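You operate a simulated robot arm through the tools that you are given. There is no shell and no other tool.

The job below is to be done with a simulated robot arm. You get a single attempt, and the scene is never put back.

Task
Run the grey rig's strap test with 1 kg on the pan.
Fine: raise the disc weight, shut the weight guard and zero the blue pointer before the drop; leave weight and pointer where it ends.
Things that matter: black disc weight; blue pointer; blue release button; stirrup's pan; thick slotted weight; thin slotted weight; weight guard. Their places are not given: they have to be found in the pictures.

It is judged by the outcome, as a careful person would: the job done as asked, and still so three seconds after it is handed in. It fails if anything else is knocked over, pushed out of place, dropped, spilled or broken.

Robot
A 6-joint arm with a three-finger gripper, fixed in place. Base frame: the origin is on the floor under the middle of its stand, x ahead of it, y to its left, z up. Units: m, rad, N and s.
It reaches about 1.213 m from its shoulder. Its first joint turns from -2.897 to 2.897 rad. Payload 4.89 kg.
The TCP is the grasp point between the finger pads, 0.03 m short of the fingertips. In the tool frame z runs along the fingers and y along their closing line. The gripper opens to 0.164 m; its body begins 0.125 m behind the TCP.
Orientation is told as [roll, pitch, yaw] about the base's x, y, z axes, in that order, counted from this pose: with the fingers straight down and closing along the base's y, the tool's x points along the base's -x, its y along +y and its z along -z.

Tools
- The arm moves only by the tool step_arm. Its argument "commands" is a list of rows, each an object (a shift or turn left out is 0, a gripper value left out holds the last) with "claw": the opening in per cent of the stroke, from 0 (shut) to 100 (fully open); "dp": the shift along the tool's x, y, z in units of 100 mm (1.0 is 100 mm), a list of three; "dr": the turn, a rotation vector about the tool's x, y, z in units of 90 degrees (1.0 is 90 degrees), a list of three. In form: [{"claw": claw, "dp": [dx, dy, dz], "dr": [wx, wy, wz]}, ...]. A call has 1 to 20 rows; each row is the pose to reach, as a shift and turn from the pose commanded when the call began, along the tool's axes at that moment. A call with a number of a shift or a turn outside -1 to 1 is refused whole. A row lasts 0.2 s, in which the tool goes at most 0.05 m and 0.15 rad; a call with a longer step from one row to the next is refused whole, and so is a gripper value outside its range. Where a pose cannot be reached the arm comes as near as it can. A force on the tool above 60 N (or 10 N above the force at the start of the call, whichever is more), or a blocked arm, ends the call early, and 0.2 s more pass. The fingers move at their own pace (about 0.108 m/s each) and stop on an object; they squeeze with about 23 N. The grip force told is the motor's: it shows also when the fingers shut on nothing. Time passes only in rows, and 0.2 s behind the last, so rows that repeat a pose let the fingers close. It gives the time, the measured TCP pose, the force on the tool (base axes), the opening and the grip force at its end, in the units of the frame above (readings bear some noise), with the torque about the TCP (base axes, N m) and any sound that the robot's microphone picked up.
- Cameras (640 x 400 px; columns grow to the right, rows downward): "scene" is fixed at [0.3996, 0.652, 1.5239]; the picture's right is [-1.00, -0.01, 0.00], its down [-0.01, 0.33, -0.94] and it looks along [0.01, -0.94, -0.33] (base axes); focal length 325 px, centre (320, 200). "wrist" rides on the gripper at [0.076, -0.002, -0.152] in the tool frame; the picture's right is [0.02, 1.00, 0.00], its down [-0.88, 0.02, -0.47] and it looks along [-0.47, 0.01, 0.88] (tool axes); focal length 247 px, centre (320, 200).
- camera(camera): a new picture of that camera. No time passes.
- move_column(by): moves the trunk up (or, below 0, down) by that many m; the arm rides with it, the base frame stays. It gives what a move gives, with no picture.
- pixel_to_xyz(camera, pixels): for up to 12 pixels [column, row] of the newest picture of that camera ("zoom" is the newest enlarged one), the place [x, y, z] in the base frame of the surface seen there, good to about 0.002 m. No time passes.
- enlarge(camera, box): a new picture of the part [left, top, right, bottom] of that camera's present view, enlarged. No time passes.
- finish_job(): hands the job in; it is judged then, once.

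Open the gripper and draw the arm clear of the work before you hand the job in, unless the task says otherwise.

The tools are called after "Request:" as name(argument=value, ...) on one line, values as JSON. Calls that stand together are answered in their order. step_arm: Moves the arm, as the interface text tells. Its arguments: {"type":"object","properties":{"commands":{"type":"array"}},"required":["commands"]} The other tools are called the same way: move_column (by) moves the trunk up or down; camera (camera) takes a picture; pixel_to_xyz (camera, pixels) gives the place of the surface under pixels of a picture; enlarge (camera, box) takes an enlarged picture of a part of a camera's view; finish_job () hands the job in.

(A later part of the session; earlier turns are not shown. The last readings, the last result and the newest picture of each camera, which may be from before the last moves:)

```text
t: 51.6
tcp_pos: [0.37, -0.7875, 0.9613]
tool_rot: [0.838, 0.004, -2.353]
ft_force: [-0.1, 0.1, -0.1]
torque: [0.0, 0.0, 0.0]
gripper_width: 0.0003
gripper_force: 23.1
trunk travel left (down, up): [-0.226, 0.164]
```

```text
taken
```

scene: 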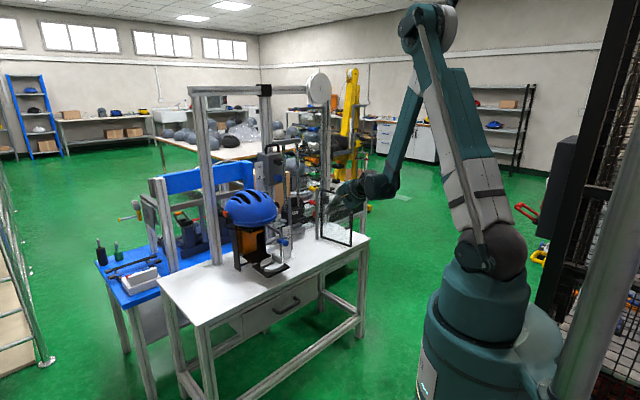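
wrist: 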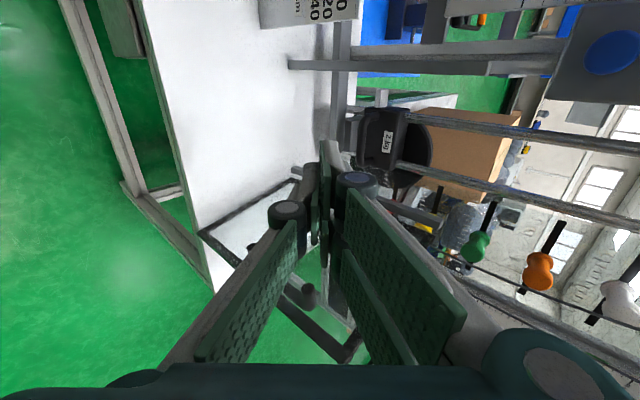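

The fist is oriented as wanted. I raise it 100 mm, then tilt the fingers to horizontal before lowering the column.

Request:
step_arm(commands=[{"dp": [0, 0.186, -0.167]}, {"dp": [0, 0.372, -0.334]}, {"dp": [0, 0.558, -0.501]}, {"dp": [0, 0.744, -0.668]}])

Request:
step_arm(commands=[{"dr": [-0.047, 0, 0]}, {"dr": [-0.094, 0, 0]}, {"dr": [-0.141, 0, 0]}, {"dr": [-0.188, 0, 0]}, {"dr": [-0.235, 0, 0]}, {"dr": [-0.282, 0, 0]}, {"dr": [-0.329, 0, 0]}, {"dr": [-0.376, 0, 0]}, {"dr": [-0.423, 0, 0]}, {"dr": [-0.466, 0, 0]}])

Request:
camera(camera="wrist")

Request:
camera(camera="scene")

```text
t: 52.6
tcp_pos: [0.3717, -0.7868, 1.0629]
tool_rot: [0.839, 0.0, -2.351]
ft_force: [0.5, -0.3, -0.8]
torque: [0.04, -0.01, 0.06]
gripper_width: 0.0
gripper_force: 23.3
trunk travel left (down, up): [-0.226, 0.164]
```

```text
t: 54.8
tcp_pos: [0.3751, -0.8116, 1.0909]
tool_rot: [1.568, 0.001, -2.352]
ft_force: [-0.1, 0.7, -0.1]
torque: [0.07, 0.03, 0.0]
gripper_width: 0.0001
gripper_force: 22.8
out of reach, approached as far as the arm can: row 8, 9, 10
trunk travel left (down, up): [-0.226, 0.164]
```

```text
taken
```

wrist: 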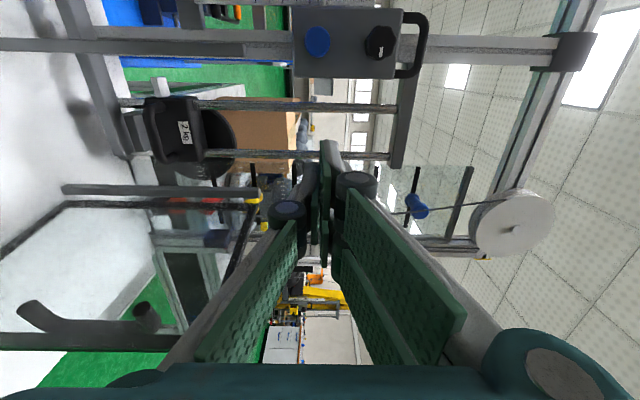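

```text
taken
```

scene: 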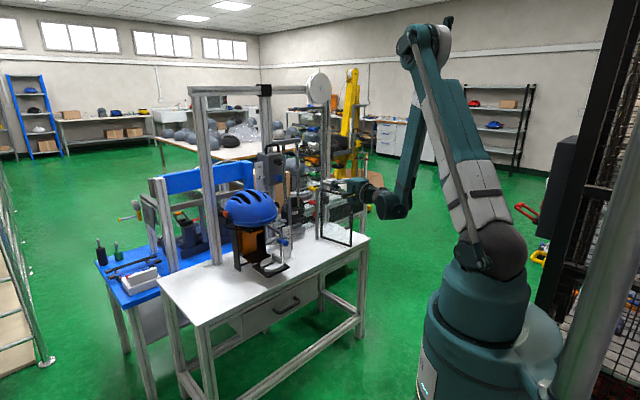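

Fingers are horizontal. This side-rolled view (image right = up) shows the box, rods and weight clearly; I zoom in on the latch and weight.

Request:
enlarge(camera="wrist", box=[110, 60, 300, 200])

Request:
pixel_to_xyz(camera="zoom", pixels=[[195, 200], [150, 200], [115, 200], [205, 120], [215, 95], [250, 210], [330, 190], [60, 130], [420, 135], [420, 310], [205, 280], [300, 130]])

Request:
enlarge(camera="wrist", box=[270, 0, 440, 130])

Request:
pixel_to_xyz(camera="zoom", pixels=[[190, 145], [170, 140], [210, 150], [410, 150], [300, 260], [310, 280], [200, 250], [160, 300], [160, 60], [560, 160], [300, 60], [500, 200]])

```text
2.86 times, centred on (205, 130) of wrist
```

zoom: 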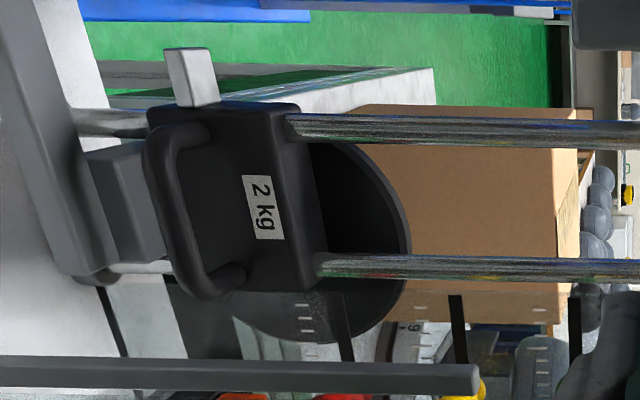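

```text
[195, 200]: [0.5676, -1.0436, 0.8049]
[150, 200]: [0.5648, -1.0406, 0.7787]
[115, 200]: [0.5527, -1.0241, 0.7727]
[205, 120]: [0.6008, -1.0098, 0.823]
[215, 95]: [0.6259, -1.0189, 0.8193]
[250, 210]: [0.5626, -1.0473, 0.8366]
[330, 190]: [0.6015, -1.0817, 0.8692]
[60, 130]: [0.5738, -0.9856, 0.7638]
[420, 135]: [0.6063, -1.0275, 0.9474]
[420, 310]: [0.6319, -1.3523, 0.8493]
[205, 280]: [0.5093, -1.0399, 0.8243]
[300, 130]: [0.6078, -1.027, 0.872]
```

```text
3.08 times, centred on (355, 65) of wrist
```

zoom: 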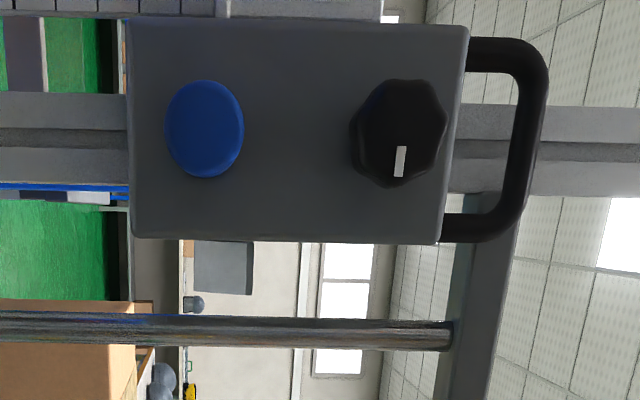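

```text
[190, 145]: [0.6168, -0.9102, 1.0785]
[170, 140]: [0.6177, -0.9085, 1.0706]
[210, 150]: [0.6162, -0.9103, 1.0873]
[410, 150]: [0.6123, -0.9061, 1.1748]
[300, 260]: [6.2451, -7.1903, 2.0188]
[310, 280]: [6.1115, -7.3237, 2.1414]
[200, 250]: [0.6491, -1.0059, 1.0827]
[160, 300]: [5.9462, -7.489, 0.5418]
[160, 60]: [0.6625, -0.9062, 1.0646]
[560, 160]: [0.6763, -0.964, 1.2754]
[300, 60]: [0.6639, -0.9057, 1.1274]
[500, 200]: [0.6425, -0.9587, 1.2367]
```

The button centre is about s=0.424, t=0.254, z=1.084; the latch top is about z=1.107. I lower the column by 0.20 m so the shoulder is at a better height for the long reach.

Request:
move_column(by=-0.2)

Request:
camera(camera="wrist")

Request:
camera(camera="scene")

```text
t: 56.9
tcp_pos: [0.3761, -0.8101, 0.8894]
tool_rot: [1.569, -0.001, -2.351]
ft_force: [0.5, 0.6, 0.0]
torque: [-0.02, 0.04, -0.02]
gripper_width: 0.0
gripper_force: 22.9
trunk travel left (down, up): [-0.026, 0.365]
```

```text
taken
```

wrist: 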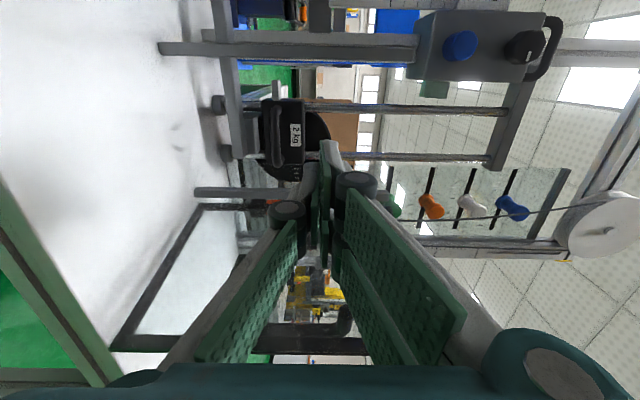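

```text
taken
```

scene: 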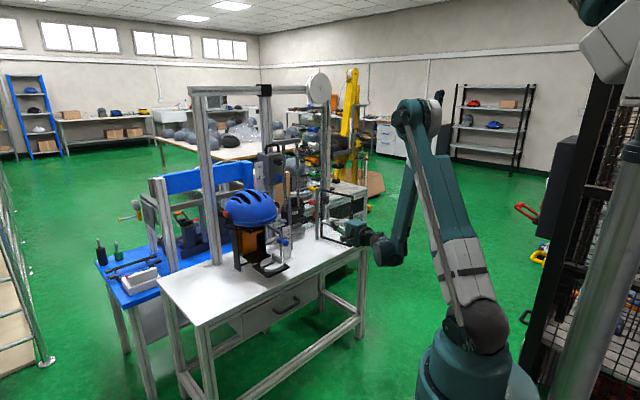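

Now near the weight at z≈0.889. I measure the finger profile in the wrist view to know the fist's thickness near the tips.

Request:
enlarge(camera="wrist", box=[250, 80, 400, 250])

Request:
pixel_to_xyz(camera="zoom", pixels=[[320, 160], [340, 165], [350, 190], [362, 215], [400, 240], [430, 245], [300, 200], [290, 240], [280, 260], [240, 310], [215, 310], [330, 190]])

```text
2.35 times, centred on (325, 165) of wrist
```

zoom: 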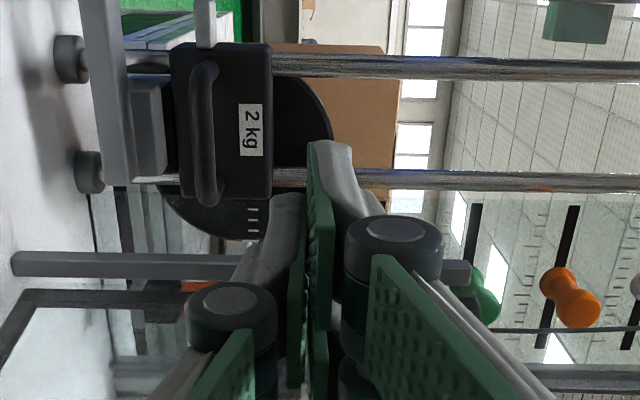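

```text
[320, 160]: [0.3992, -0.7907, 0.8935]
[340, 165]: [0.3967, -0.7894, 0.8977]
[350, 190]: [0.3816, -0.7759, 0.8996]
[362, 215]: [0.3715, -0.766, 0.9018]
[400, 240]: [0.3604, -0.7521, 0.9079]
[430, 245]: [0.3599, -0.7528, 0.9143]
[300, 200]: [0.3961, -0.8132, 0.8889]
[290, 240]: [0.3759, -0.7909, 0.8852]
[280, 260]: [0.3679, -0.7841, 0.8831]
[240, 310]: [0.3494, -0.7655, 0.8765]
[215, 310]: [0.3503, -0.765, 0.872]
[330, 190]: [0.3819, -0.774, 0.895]
```

Request:
pixel_to_xyz(camera="zoom", pixels=[[322, 144], [335, 145], [348, 150], [312, 155], [310, 175], [352, 165], [285, 195], [298, 195], [272, 200], [265, 220], [355, 200], [372, 215]])

```text
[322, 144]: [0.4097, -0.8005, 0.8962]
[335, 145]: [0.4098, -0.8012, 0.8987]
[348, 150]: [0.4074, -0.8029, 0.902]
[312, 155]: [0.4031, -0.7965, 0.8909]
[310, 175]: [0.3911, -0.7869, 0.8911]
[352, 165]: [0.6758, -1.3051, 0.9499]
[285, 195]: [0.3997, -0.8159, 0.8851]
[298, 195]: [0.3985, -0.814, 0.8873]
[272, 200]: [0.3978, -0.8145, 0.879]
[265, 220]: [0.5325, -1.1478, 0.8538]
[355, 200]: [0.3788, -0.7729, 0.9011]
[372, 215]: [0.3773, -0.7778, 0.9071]
```

Request:
pixel_to_xyz(camera="zoom", pixels=[[190, 130], [193, 130], [198, 130], [203, 130], [208, 130], [213, 130], [217, 130], [150, 130], [110, 130], [203, 70], [205, 195], [180, 130]])

```text
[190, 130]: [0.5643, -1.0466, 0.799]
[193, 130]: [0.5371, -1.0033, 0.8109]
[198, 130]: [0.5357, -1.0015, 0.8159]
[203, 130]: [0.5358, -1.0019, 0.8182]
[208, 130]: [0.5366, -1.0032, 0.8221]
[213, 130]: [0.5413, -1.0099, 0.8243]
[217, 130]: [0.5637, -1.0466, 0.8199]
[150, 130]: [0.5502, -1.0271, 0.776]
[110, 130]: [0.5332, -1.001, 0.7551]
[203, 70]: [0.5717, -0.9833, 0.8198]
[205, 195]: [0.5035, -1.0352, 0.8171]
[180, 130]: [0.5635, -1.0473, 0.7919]
```

The bar centre is at s≈0.2915, t≈0.2685, z 0.8095–0.826. I check how low the wrist housing hangs relative to the gripper before going lower over the table.

Request:
enlarge(camera="scene", box=[300, 190, 430, 290])

Request:
pixel_to_xyz(camera="zoom", pixels=[[250, 150], [290, 150], [330, 180], [300, 200], [360, 230], [400, 250], [430, 230], [400, 290], [380, 300], [450, 260], [350, 190], [280, 190]])

```text
4.00 times, centred on (365, 240) of scene
```

zoom: 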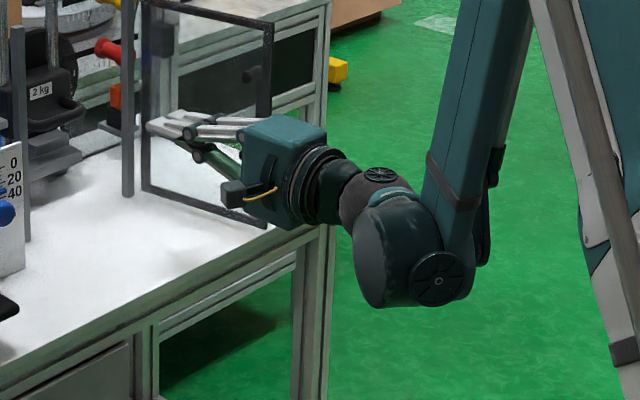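

```text
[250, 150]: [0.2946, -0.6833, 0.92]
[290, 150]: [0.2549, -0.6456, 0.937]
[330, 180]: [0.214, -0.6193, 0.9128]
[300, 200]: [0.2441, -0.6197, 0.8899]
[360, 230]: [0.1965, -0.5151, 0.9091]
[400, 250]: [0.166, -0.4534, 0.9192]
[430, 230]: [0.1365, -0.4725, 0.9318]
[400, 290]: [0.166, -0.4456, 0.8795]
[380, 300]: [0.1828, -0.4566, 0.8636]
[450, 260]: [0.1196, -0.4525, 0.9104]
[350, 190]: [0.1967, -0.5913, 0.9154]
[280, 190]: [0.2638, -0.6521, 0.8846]
```

The wrist housing stays clear of the table. I move in front of the handle: s→0.2915, z→0.791, t→~0.19.

Request:
step_arm(commands=[{"dp": [-0.07, -0.245, 0.1]}, {"dp": [-0.14, -0.49, 0.2]}, {"dp": [-0.21, -0.735, 0.3]}, {"dp": [-0.28, -0.98, 0.4]}])

Request:
step_arm(commands=[{"dp": [0, 0, 0.25]}, {"dp": [0, 0, 0.5]}, {"dp": [0, 0, 0.75]}, {"dp": [0, 0, 1.0]}])

Request:
camera(camera="wrist")

Request:
enlarge(camera="scene", box=[270, 180, 400, 270])

```text
t: 57.9
tcp_pos: [0.3884, -0.8826, 0.8135]
tool_rot: [1.568, 0.0, -2.349]
ft_force: [-0.4, 2.0, 0.6]
torque: [0.11, 0.1, -0.1]
gripper_width: 0.0
gripper_force: 23.1
out of reach, approached as far as the arm can: row 1, 2, 3, 4
trunk travel left (down, up): [-0.026, 0.365]
```

```text
t: 58.9
tcp_pos: [0.4601, -0.9526, 0.8147]
tool_rot: [1.571, -0.001, -2.353]
ft_force: [-0.7, -0.8, 0.9]
torque: [0.1, 0.07, 0.02]
gripper_width: 0.0
gripper_force: 23.8
trunk travel left (down, up): [-0.026, 0.365]
```

```text
taken
```

wrist: 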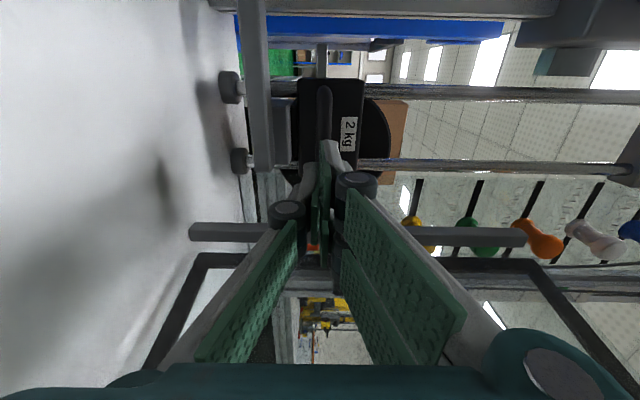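

```text
4.44 times, centred on (335, 225) of scene
```

zoom: 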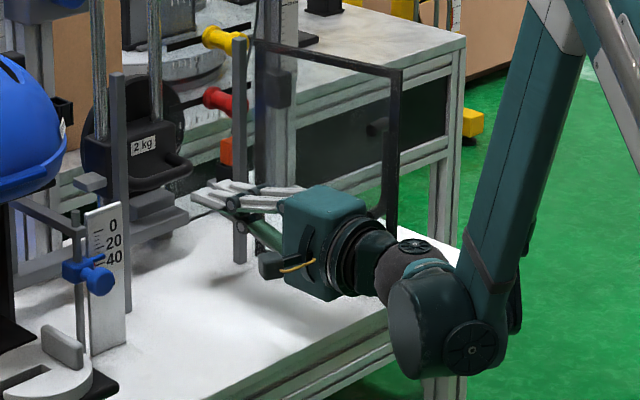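

I'm now in front of the handle (TCP s≈0.277, t≈0.172, z≈0.815). I correct: +14 mm along s, -24 mm in z, +33 mm forward, staying just short of the bar.

Request:
step_arm(commands=[{"dp": [0.07, -0.118, 0]}, {"dp": [0.142, -0.237, 0]}, {"dp": [0.142, -0.237, 0.17]}, {"dp": [0.142, -0.237, 0.33]}, {"dp": [0.142, -0.237, 0.33]}])

Request:
camera(camera="wrist")

Request:
enlarge(camera="wrist", box=[250, 60, 400, 200])

Request:
enlarge(camera="scene", box=[280, 190, 360, 250])

```text
t: 60.1
tcp_pos: [0.4941, -0.9659, 0.7897]
tool_rot: [1.569, 0.002, -2.352]
ft_force: [0.0, 0.5, 0.6]
torque: [0.03, 0.02, 0.02]
gripper_width: 0.0
gripper_force: 23.2
trunk travel left (down, up): [-0.026, 0.365]
```

```text
taken
```

wrist: 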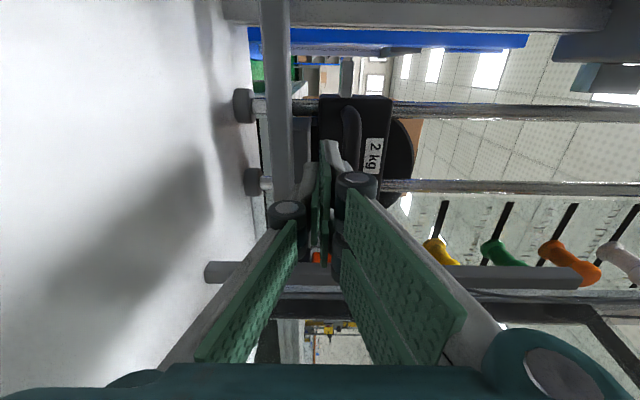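

```text
2.86 times, centred on (325, 130) of wrist
```

zoom: 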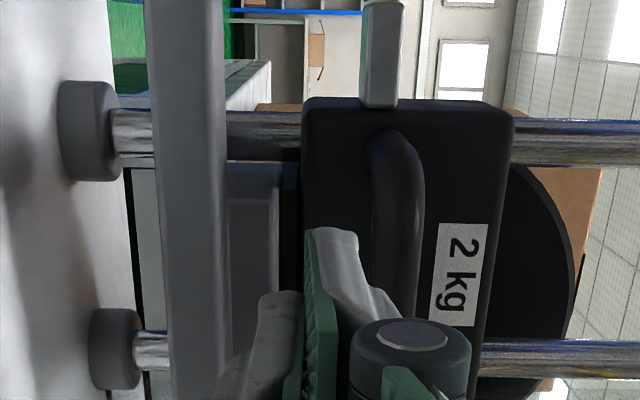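

```text
6.67 times, centred on (320, 220) of scene
```

zoom: 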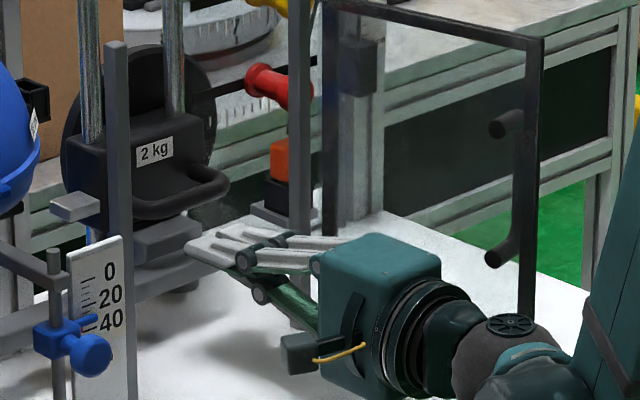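

The fist is right below and in front of the handle bar. I push forward 50 mm to slide the tips under the bar.

Request:
step_arm(commands=[{"dp": [0, 0, 0.1]}, {"dp": [0, 0, 0.2]}, {"dp": [0, 0, 0.3]}, {"dp": [0, 0, 0.4]}, {"dp": [0, 0, 0.5]}, {"dp": [0, 0, 0.5]}])

Request:
camera(camera="wrist")

Request:
enlarge(camera="wrist", box=[250, 60, 400, 200])

Request:
enlarge(camera="scene", box=[280, 190, 360, 250])

```text
t: 61.5
tcp_pos: [0.5286, -1.0023, 0.7892]
tool_rot: [1.568, 0.002, -2.35]
ft_force: [-0.2, 0.1, -0.2]
torque: [0.01, 0.0, 0.02]
gripper_width: 0.0001
gripper_force: 23.4
trunk travel left (down, up): [-0.026, 0.365]
```

```text
taken
```

wrist: 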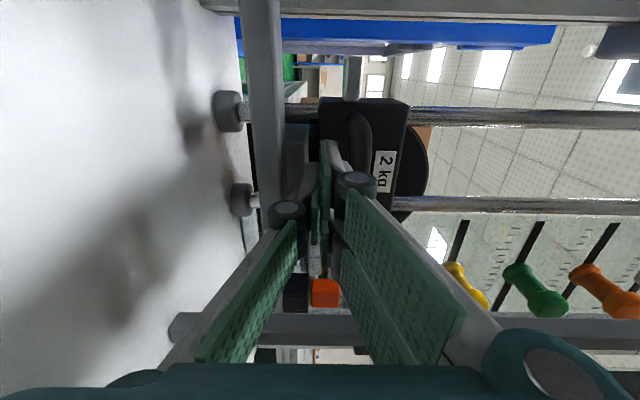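

```text
2.86 times, centred on (325, 130) of wrist
```

zoom: 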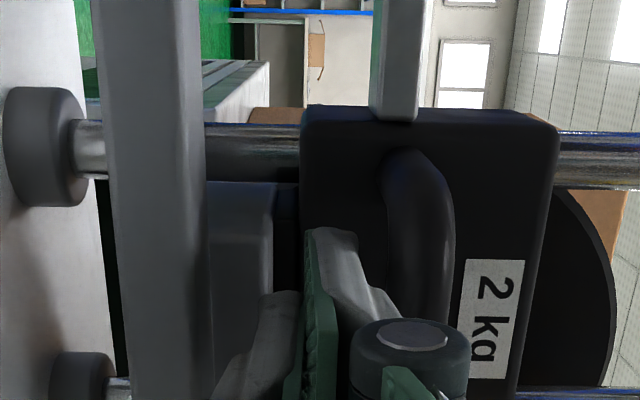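

```text
6.67 times, centred on (320, 220) of scene
```

zoom: 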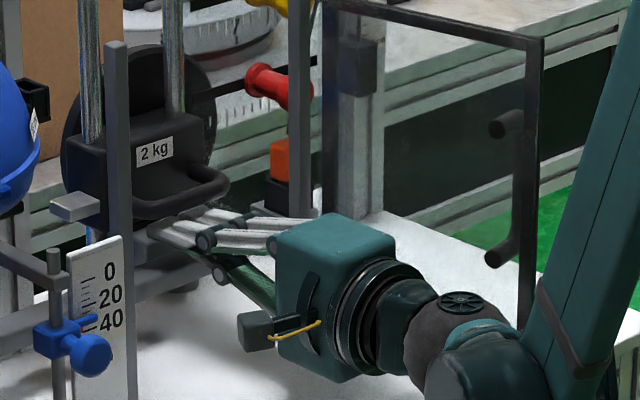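

The tips are under the bar without contact. I lift slowly 40 mm and watch the force for the weight being picked up.

Request:
step_arm(commands=[{"dp": [0, 0.05, 0]}, {"dp": [0, 0.1, 0]}, {"dp": [0, 0.15, 0]}, {"dp": [0, 0.2, 0]}, {"dp": [0, 0.25, 0]}, {"dp": [0, 0.3, 0]}, {"dp": [0, 0.35, 0]}, {"dp": [0, 0.4, 0]}])

Request:
enlarge(camera="scene", box=[280, 190, 360, 250])

Request:
enlarge(camera="wrist", box=[250, 60, 400, 200])

```text
t: 63.3
tcp_pos: [0.5296, -1.0031, 0.8295]
tool_rot: [1.568, 0.002, -2.351]
ft_force: [4.1, 1.0, -19.5]
torque: [0.07, 0.22, 0.03]
gripper_width: 0.0001
gripper_force: 23.1
trunk travel left (down, up): [-0.026, 0.365]
```

```text
6.67 times, centred on (320, 220) of scene
```

zoom: 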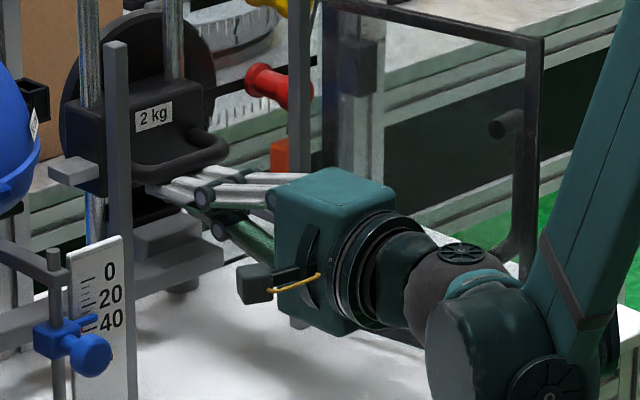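

```text
2.86 times, centred on (325, 130) of wrist
```

zoom: 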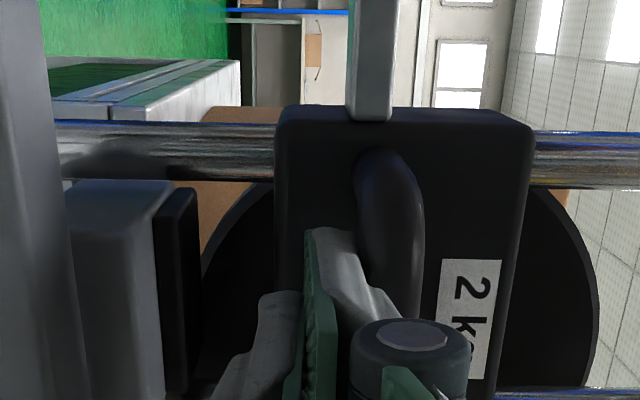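

The weight is lifted (19.5 N). I slide the fist 18 mm further under the bar for a safer hold now that it's above the anvil.

Request:
step_arm(commands=[{"dp": [0, 0, 0.06]}, {"dp": [0, 0, 0.12]}, {"dp": [0, 0, 0.18]}, {"dp": [0, 0, 0.18]}])

Request:
enlarge(camera="wrist", box=[250, 60, 400, 200])

```text
t: 63.9
tcp_pos: [0.531, -1.0063, 0.8307]
tool_rot: [1.568, 0.001, -2.354]
ft_force: [-20.2, 25.3, -17.5]
torque: [-0.12, -0.3, -0.28]
gripper_width: 0.0
gripper_force: 23.5
trunk travel left (down, up): [-0.026, 0.365]
stopped in row 2: the force on the tool passed its limit at 76 N (the readings are from after the stop); the commanded pose is now the measured one
```

```text
2.86 times, centred on (325, 130) of wrist
```

zoom: 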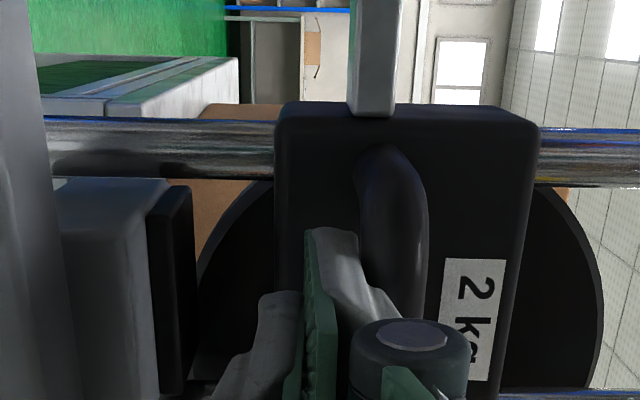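

The tips met the weight's body after ~4 mm (32 N horizontally), so it is already fully under the bar. I back off 4 mm to relieve that push.

Request:
step_arm(commands=[{"dp": [0, 0, -0.02]}, {"dp": [0, 0, -0.04]}, {"dp": [0, 0, -0.04]}])

```text
t: 64.7
tcp_pos: [0.5306, -1.0055, 0.8275]
tool_rot: [1.568, 0.001, -2.352]
ft_force: [6.9, -8.4, -19.6]
torque: [0.13, 0.32, -0.08]
gripper_width: 0.0003
gripper_force: 23.2
trunk travel left (down, up): [-0.026, 0.365]
```

Now the load is 19.6 N with moderate friction. I lift 100 mm at a gentle pace.

Request:
step_arm(commands=[{"dp": [0, 0.1, 0]}, {"dp": [0, 0.2, 0]}, {"dp": [0, 0.3, 0]}, {"dp": [0, 0.4, 0]}, {"dp": [0, 0.5, 0]}, {"dp": [0, 0.6, 0]}, {"dp": [0, 0.7, 0]}, {"dp": [0, 0.8, 0]}, {"dp": [0, 0.9, 0]}, {"dp": [0, 1.0, 0]}])

Request:
camera(camera="wrist")

Request:
enlarge(camera="scene", box=[250, 140, 380, 250])

```text
t: 66.9
tcp_pos: [0.53, -1.0057, 0.9277]
tool_rot: [1.567, 0.001, -2.354]
ft_force: [1.9, 0.1, -20.2]
torque: [0.05, 0.23, -0.03]
gripper_width: 0.0
gripper_force: 22.8
trunk travel left (down, up): [-0.026, 0.365]
```

```text
taken
```

wrist: 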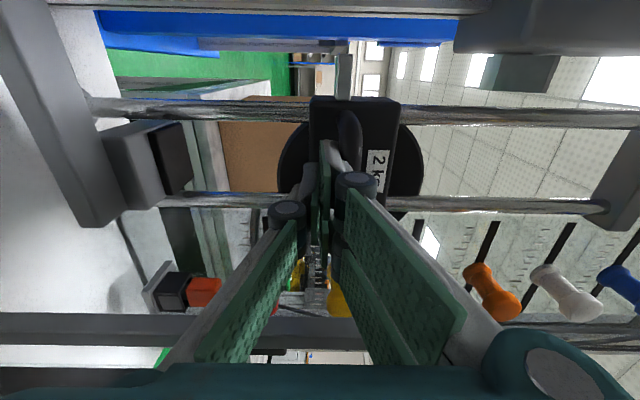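

```text
3.64 times, centred on (315, 195) of scene
```

zoom: 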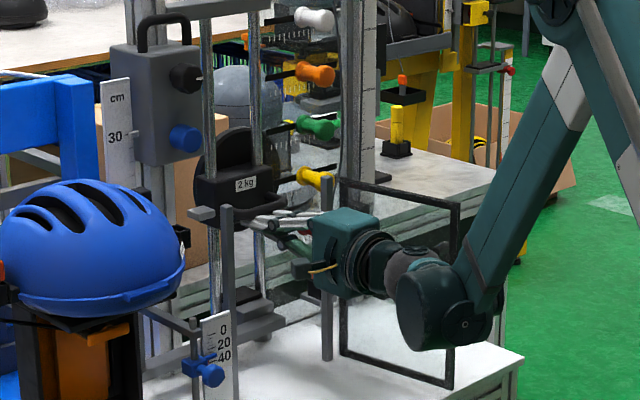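

Lifting smoothly. I continue another 110 mm in two calls, staying just below the latch (tab meets it at TCP z≈1.055).

Request:
step_arm(commands=[{"dp": [0, 0.1, 0]}, {"dp": [0, 0.2, 0]}, {"dp": [0, 0.3, 0]}, {"dp": [0, 0.4, 0]}, {"dp": [0, 0.5, 0]}, {"dp": [0, 0.6, 0]}, {"dp": [0, 0.7, 0]}, {"dp": [0, 0.8, 0]}, {"dp": [0, 0.9, 0]}, {"dp": [0, 1.0, 0]}])

Request:
enlarge(camera="scene", box=[260, 140, 340, 210])

Request:
camera(camera="wrist")

```text
t: 69.1
tcp_pos: [0.5298, -1.0043, 1.0284]
tool_rot: [1.567, 0.001, -2.352]
ft_force: [2.0, -5.0, -20.0]
torque: [0.09, 0.23, -0.07]
gripper_width: 0.0001
gripper_force: 23.9
trunk travel left (down, up): [-0.026, 0.365]
```

```text
5.71 times, centred on (300, 175) of scene
```

zoom: 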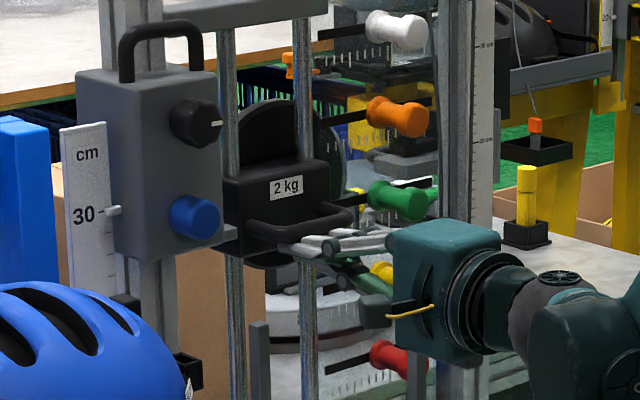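

```text
taken
```

wrist: 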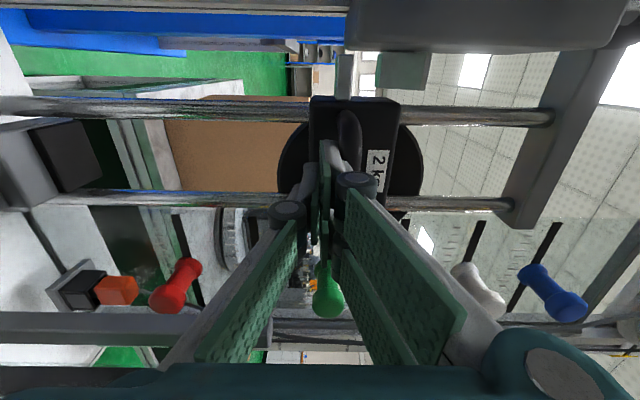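

The tab at wrist (345,75) is just below the latch block at (405,70). I lift another 50 mm slowly, listening for the latch.

Request:
step_arm(commands=[{"dp": [0, 0.05, 0]}, {"dp": [0, 0.1, 0]}, {"dp": [0, 0.15, 0]}, {"dp": [0, 0.2, 0]}, {"dp": [0, 0.25, 0]}, {"dp": [0, 0.3, 0]}, {"dp": [0, 0.35, 0]}, {"dp": [0, 0.4, 0]}, {"dp": [0, 0.45, 0]}, {"dp": [0, 0.5, 0]}])

Request:
enlarge(camera="wrist", box=[290, 20, 460, 140])

Request:
enlarge(camera="scene", box=[260, 140, 340, 210])

```text
t: 71.3
tcp_pos: [0.5311, -1.006, 1.0794]
tool_rot: [1.569, 0.0, -2.353]
ft_force: [-10.2, 8.2, -21.9]
torque: [-0.07, 0.14, 0.08]
gripper_width: 0.0
gripper_force: 22.7
trunk travel left (down, up): [-0.026, 0.365]
```

```text
3.33 times, centred on (375, 80) of wrist
```

zoom: 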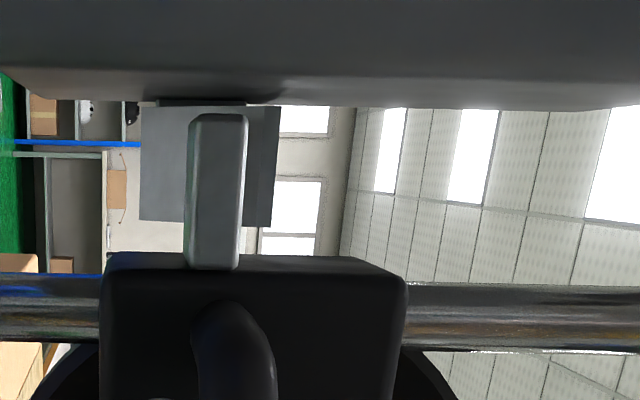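

```text
5.71 times, centred on (300, 175) of scene
```

zoom: 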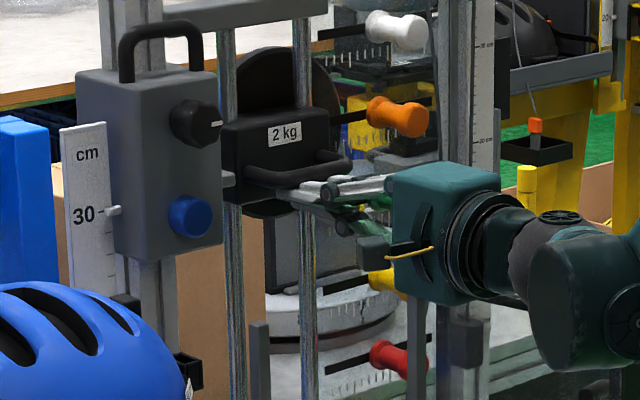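

No latch sound yet; the tab appears at the latch's height (TCP z 1.079). I query the 3D positions of the tab and latch.

Request:
enlarge(camera="wrist", box=[290, 20, 460, 140])

Request:
pixel_to_xyz(camera="zoom", pixels=[[195, 200], [215, 200], [238, 200], [215, 130], [215, 118], [165, 150], [165, 200], [262, 150], [262, 200], [275, 120], [150, 115], [215, 255]])

```text
3.33 times, centred on (375, 80) of wrist
```

zoom: 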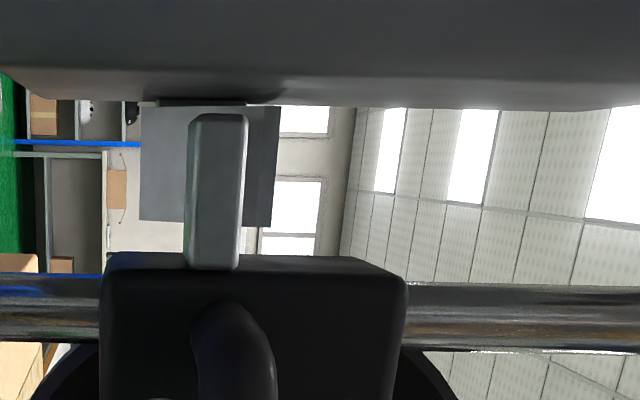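

```text
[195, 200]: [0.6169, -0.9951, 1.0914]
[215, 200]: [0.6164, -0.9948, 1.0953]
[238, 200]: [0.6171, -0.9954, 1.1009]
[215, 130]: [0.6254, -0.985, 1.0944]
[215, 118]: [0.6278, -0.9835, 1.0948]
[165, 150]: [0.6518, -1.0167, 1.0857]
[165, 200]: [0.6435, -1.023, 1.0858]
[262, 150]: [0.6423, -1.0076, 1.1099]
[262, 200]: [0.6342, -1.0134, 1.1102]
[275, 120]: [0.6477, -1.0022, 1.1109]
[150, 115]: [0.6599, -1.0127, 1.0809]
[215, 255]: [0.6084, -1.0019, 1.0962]
```

The latch has a sloped ramp that the tab is already pushing back (about 10 mm). I lift another 40 mm slowly so the tab bottom clears the latch top (~1.115).

Request:
step_arm(commands=[{"dp": [0, 0.05, 0]}, {"dp": [0, 0.1, 0]}, {"dp": [0, 0.15, 0]}, {"dp": [0, 0.2, 0]}, {"dp": [0, 0.25, 0]}, {"dp": [0, 0.3, 0]}, {"dp": [0, 0.35, 0]}])

Request:
enlarge(camera="wrist", box=[290, 20, 460, 140])

Request:
enlarge(camera="scene", box=[260, 140, 340, 210])

```text
t: 72.9
tcp_pos: [0.5304, -1.0051, 1.114]
tool_rot: [1.569, 0.001, -2.353]
ft_force: [-1.4, 3.9, -20.3]
torque: [-0.01, 0.18, 0.05]
gripper_width: 0.0001
gripper_force: 22.9
trunk travel left (down, up): [-0.026, 0.365]
```

```text
3.33 times, centred on (375, 80) of wrist
```

zoom: 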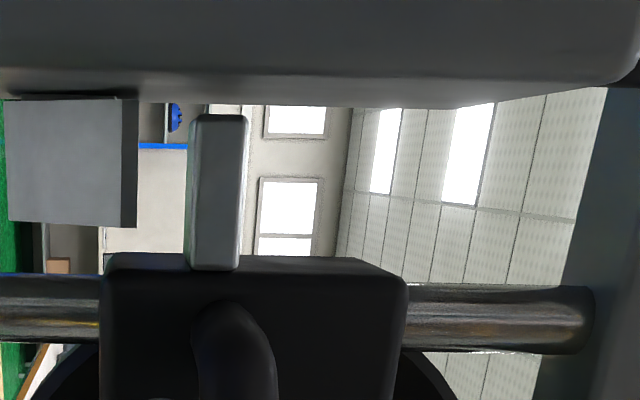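

```text
5.71 times, centred on (300, 175) of scene
```

zoom: 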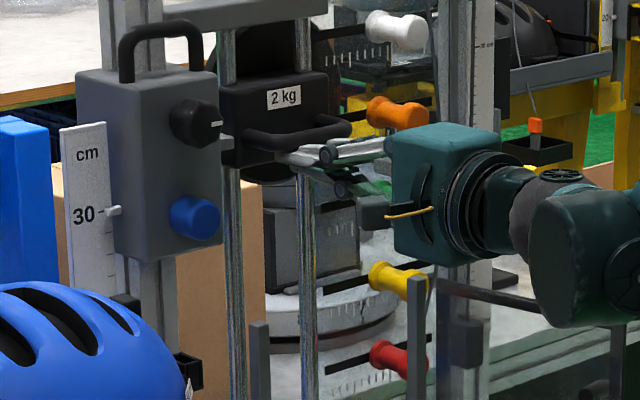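

The tab now sits above the latch block (zoom cols 5–137). I check that the latch has sprung back under the tab before lowering.

Request:
enlarge(camera="wrist", box=[270, 20, 440, 140])

Request:
pixel_to_xyz(camera="zoom", pixels=[[130, 150], [130, 200], [195, 150], [197, 200], [255, 200], [280, 200], [305, 200], [280, 130], [200, 120], [100, 150]])

```text
3.33 times, centred on (355, 80) of wrist
```

zoom: 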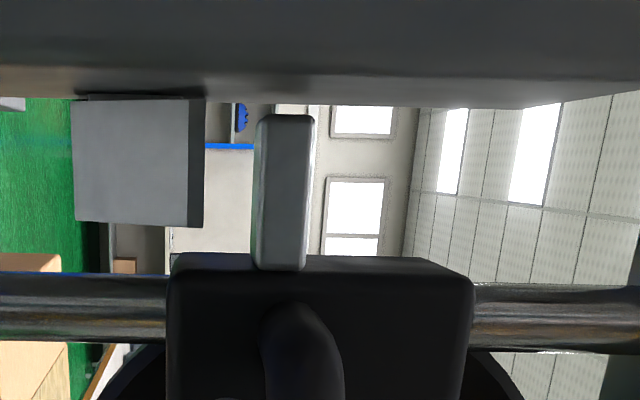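

```text
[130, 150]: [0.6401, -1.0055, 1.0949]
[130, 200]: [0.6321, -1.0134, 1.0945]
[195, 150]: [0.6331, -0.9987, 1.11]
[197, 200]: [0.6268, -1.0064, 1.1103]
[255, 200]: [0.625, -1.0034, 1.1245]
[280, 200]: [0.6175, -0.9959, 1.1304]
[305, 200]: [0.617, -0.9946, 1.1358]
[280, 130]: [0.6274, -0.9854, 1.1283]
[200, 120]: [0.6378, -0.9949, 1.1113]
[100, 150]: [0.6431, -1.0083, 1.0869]
```

The latch has sprung forward (top z≈1.111) under the tab (bottom ≈1.122). I lower slowly by 20 mm so the weight rests on the latch.

Request:
step_arm(commands=[{"dp": [0, -0.04, 0]}, {"dp": [0, -0.08, 0]}, {"dp": [0, -0.12, 0]}, {"dp": [0, -0.16, 0]}, {"dp": [0, -0.16, 0]}])

Request:
enlarge(camera="wrist", box=[270, 20, 440, 140])

```text
t: 74.1
tcp_pos: [0.5306, -1.0035, 1.0996]
tool_rot: [1.569, 0.002, -2.353]
ft_force: [-0.2, 0.6, 0.2]
torque: [0.02, 0.0, 0.01]
gripper_width: 0.0
gripper_force: 23.0
trunk travel left (down, up): [-0.026, 0.365]
```

```text
3.33 times, centred on (355, 80) of wrist
```

zoom: 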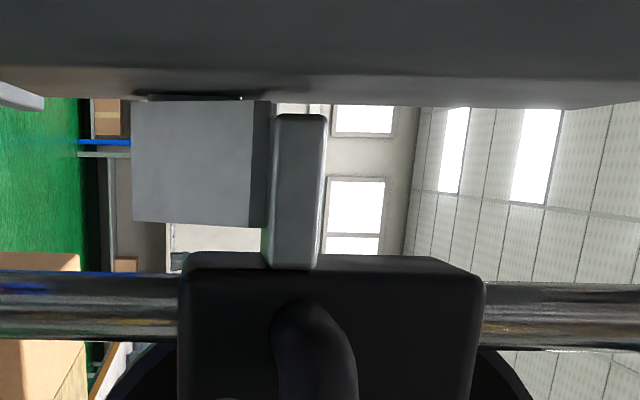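

Force is zero, so the weight hangs on the latch. I drop the fist another 20 mm and withdraw 100 mm straight back.

Request:
step_arm(commands=[{"dp": [0, -0.1, 0]}, {"dp": [0, -0.2, 0]}, {"dp": [0, -0.2, -0.2]}, {"dp": [0, -0.2, -0.4]}, {"dp": [0, -0.2, -0.6]}, {"dp": [0, -0.2, -0.8]}, {"dp": [0, -0.2, -1.0]}])

Request:
step_arm(commands=[{"dp": [0, 0, -0.25]}, {"dp": [0, 0, -0.5]}, {"dp": [0, 0, -0.75]}, {"dp": [0, 0, -1.0]}])

Request:
camera(camera="wrist")

Request:
camera(camera="scene")

Request:
enlarge(camera="scene", box=[240, 130, 380, 270])

```text
t: 75.7
tcp_pos: [0.4595, -0.9336, 1.0776]
tool_rot: [1.569, 0.001, -2.352]
ft_force: [0.9, -0.3, -1.8]
torque: [-0.1, -0.07, 0.02]
gripper_width: 0.0001
gripper_force: 22.9
trunk travel left (down, up): [-0.026, 0.365]
```

```text
t: 76.7
tcp_pos: [0.3889, -0.862, 1.0793]
tool_rot: [1.57, 0.0, -2.353]
ft_force: [0.6, -2.0, -1.0]
torque: [-0.07, -0.11, 0.05]
gripper_width: 0.0
gripper_force: 23.1
trunk travel left (down, up): [-0.026, 0.365]
```

```text
taken
```

wrist: 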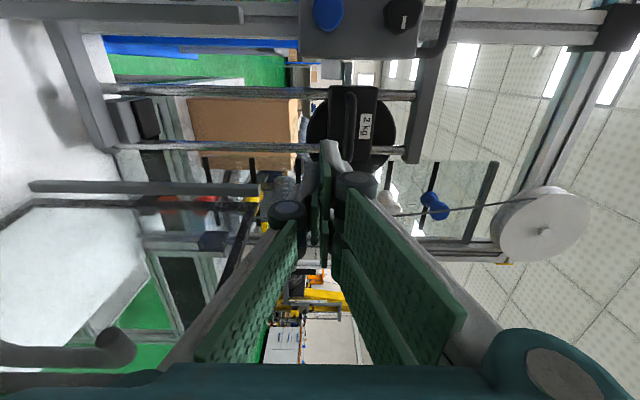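

```text
taken
```

scene: 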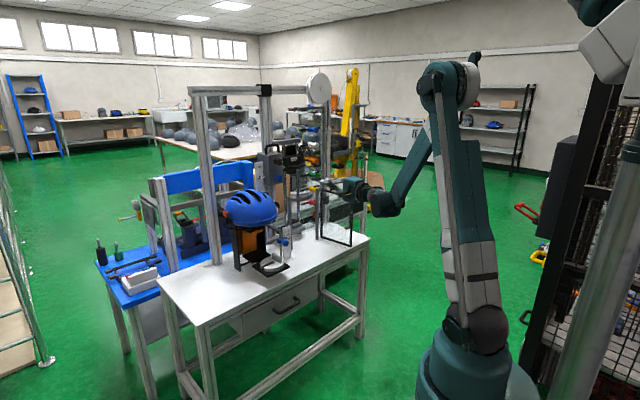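

```text
2.86 times, centred on (310, 200) of scene
```

zoom: 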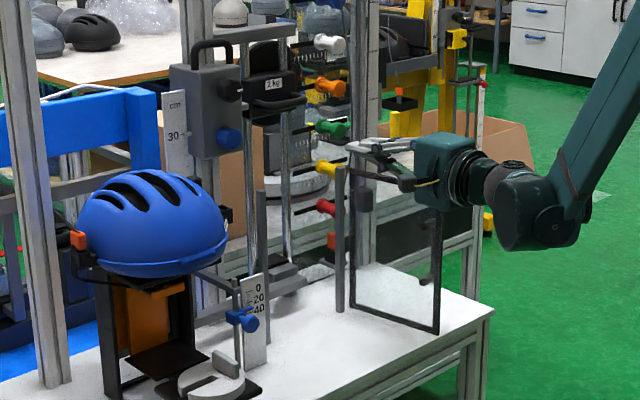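

The disc weight is latched at the top. Next is the guard: I go over its top (z≈1.0) to its outer (−s) side, where its handle bar is, so I can push it shut.

Request:
step_arm(commands=[{"dp": [-0.1, 0.15, 0]}, {"dp": [-0.2, 0.3, 0]}, {"dp": [-0.35, 0.45, 0]}, {"dp": [-0.5, 0.5, 0]}])

Request:
step_arm(commands=[{"dp": [-0.25, 0, 0]}, {"dp": [-0.5, 0, -0.05]}, {"dp": [-0.75, 0, -0.1]}, {"dp": [-1.0, 0, -0.15]}])

Request:
step_arm(commands=[{"dp": [-0.25, 0, 0]}, {"dp": [-0.5, 0, -0.05]}, {"dp": [-0.55, 0, -0.1]}])

Request:
camera(camera="wrist")

Request:
camera(camera="scene")

```text
t: 77.7
tcp_pos: [0.3532, -0.899, 1.1299]
tool_rot: [1.571, -0.001, -2.352]
ft_force: [-0.1, 0.8, -0.4]
torque: [0.03, 0.01, -0.08]
gripper_width: 0.0
gripper_force: 23.1
trunk travel left (down, up): [-0.026, 0.365]
```

```text
t: 78.7
tcp_pos: [0.2734, -0.9591, 1.1312]
tool_rot: [1.568, -0.001, -2.353]
ft_force: [0.9, 0.8, 0.0]
torque: [0.05, 0.05, -0.15]
gripper_width: 0.0002
gripper_force: 23.0
trunk travel left (down, up): [-0.026, 0.365]
```

```text
t: 79.5
tcp_pos: [0.2265, -0.9918, 1.1305]
tool_rot: [1.569, 0.002, -2.353]
ft_force: [0.9, -0.1, 0.2]
torque: [0.01, -0.01, -0.09]
gripper_width: 0.0001
gripper_force: 23.7
trunk travel left (down, up): [-0.026, 0.365]
```

```text
taken
```

wrist: 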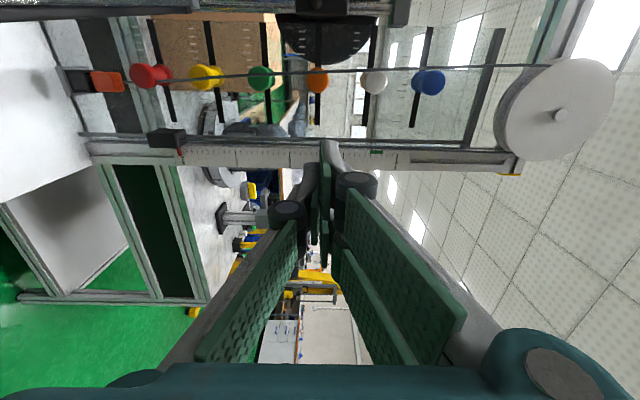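

```text
taken
```

scene: 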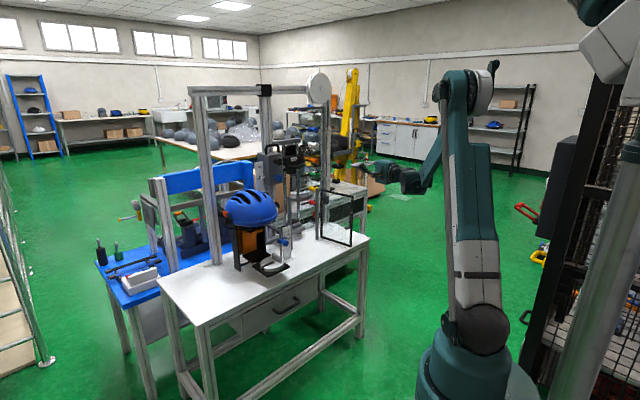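

TCP is at s≈0.085, t≈0.034, on the outside of the guard. I lower to z≈0.88 at handle-bar height.

Request:
step_arm(commands=[{"dp": [0, -0.25, 0]}, {"dp": [0, -0.5, 0]}, {"dp": [0, -0.75, 0]}, {"dp": [0, -1.0, 0]}])

Request:
step_arm(commands=[{"dp": [0, -0.25, 0]}, {"dp": [0, -0.5, 0]}, {"dp": [0, -0.75, 0]}, {"dp": [0, -1.0, 0]}])

Request:
step_arm(commands=[{"dp": [0, -0.25, 0]}, {"dp": [0, -0.5, 0]}])

Request:
camera(camera="wrist")

Request:
enlarge(camera="scene", box=[300, 170, 430, 270])

```text
t: 80.5
tcp_pos: [0.226, -0.9909, 1.028]
tool_rot: [1.569, 0.002, -2.353]
ft_force: [0.1, 0.3, -0.6]
torque: [0.06, 0.05, -0.1]
gripper_width: 0.0
gripper_force: 22.8
trunk travel left (down, up): [-0.026, 0.365]
```

```text
t: 81.5
tcp_pos: [0.2259, -0.9907, 0.9292]
tool_rot: [1.569, 0.0, -2.353]
ft_force: [0.4, 1.7, 0.8]
torque: [0.07, 0.1, -0.1]
gripper_width: 0.0
gripper_force: 22.7
trunk travel left (down, up): [-0.026, 0.365]
```

```text
t: 82.1
tcp_pos: [0.2248, -0.992, 0.8795]
tool_rot: [1.568, -0.001, -2.352]
ft_force: [-0.8, 0.2, 0.0]
torque: [0.06, 0.03, -0.07]
gripper_width: 0.0001
gripper_force: 23.0
trunk travel left (down, up): [-0.026, 0.365]
```

```text
taken
```

wrist: 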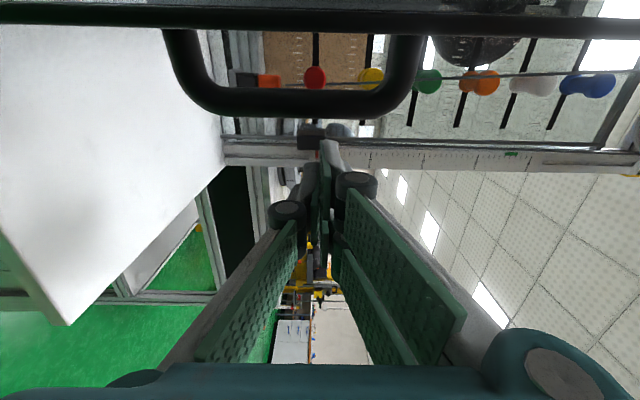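

```text
4.00 times, centred on (365, 220) of scene
```

zoom: 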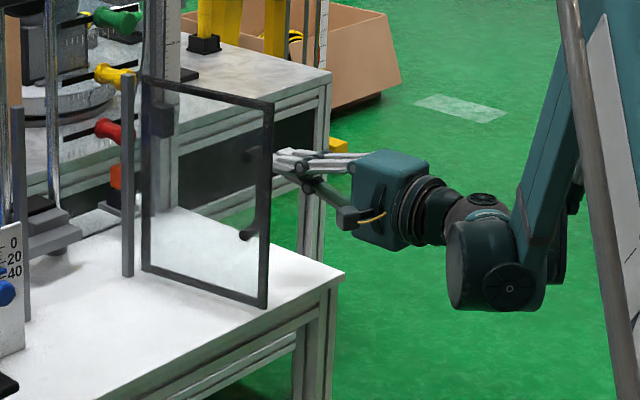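

The guard's U-shaped handle bar is right beside the fist at wrist (300,103). I measure it to plan the push.

Request:
pixel_to_xyz(camera="wrist", pixels=[[300, 103], [260, 103], [340, 103], [185, 60], [410, 60], [300, 20], [200, 20], [500, 20]])

```text
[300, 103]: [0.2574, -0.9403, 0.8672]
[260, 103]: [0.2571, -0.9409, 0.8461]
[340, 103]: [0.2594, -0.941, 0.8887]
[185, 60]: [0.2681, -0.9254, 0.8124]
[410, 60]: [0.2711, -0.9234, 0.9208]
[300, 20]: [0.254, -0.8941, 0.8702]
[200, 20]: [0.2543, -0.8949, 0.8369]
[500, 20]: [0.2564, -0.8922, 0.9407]
```

The handle bar is at s=0.143, t=0.020. I push it along an arc: first call moves the fist from s=0.084 to 0.170, nudging the guard toward closed.

Request:
step_arm(commands=[{"dp": [0.14, 0, -0.025]}, {"dp": [0.28, 0, -0.05]}, {"dp": [0.43, 0, -0.115]}, {"dp": [0.58, 0, -0.185]}, {"dp": [0.72, 0, -0.25]}, {"dp": [0.863, 0, -0.314]}])

Request:
camera(camera="wrist")

Request:
enlarge(camera="scene", box=[300, 170, 430, 270])

```text
t: 83.5
tcp_pos: [0.2632, -0.9073, 0.8805]
tool_rot: [1.568, 0.0, -2.353]
ft_force: [0.1, -0.5, 0.1]
torque: [-0.01, -0.04, 0.08]
gripper_width: 0.0
gripper_force: 23.4
trunk travel left (down, up): [-0.026, 0.365]
```

```text
taken
```

wrist: 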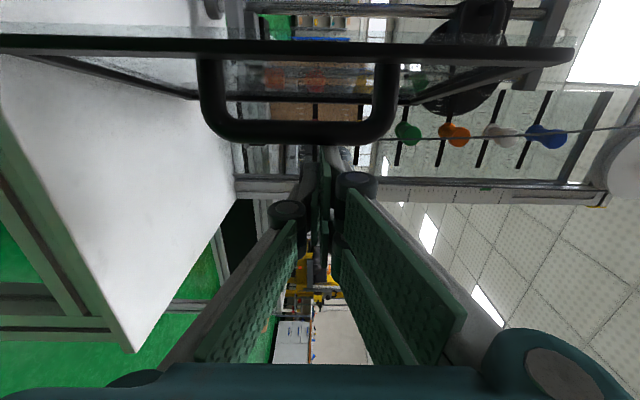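

```text
4.00 times, centred on (365, 220) of scene
```

zoom: 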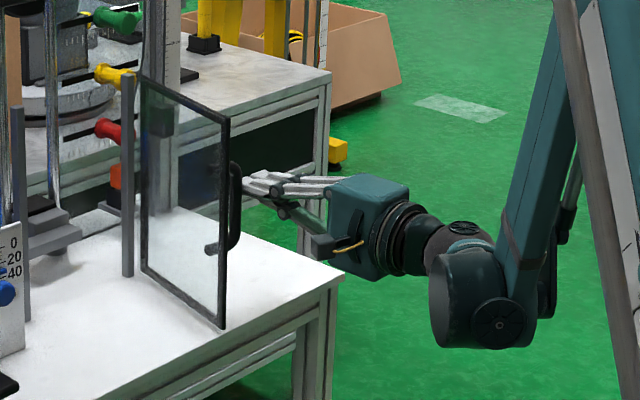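

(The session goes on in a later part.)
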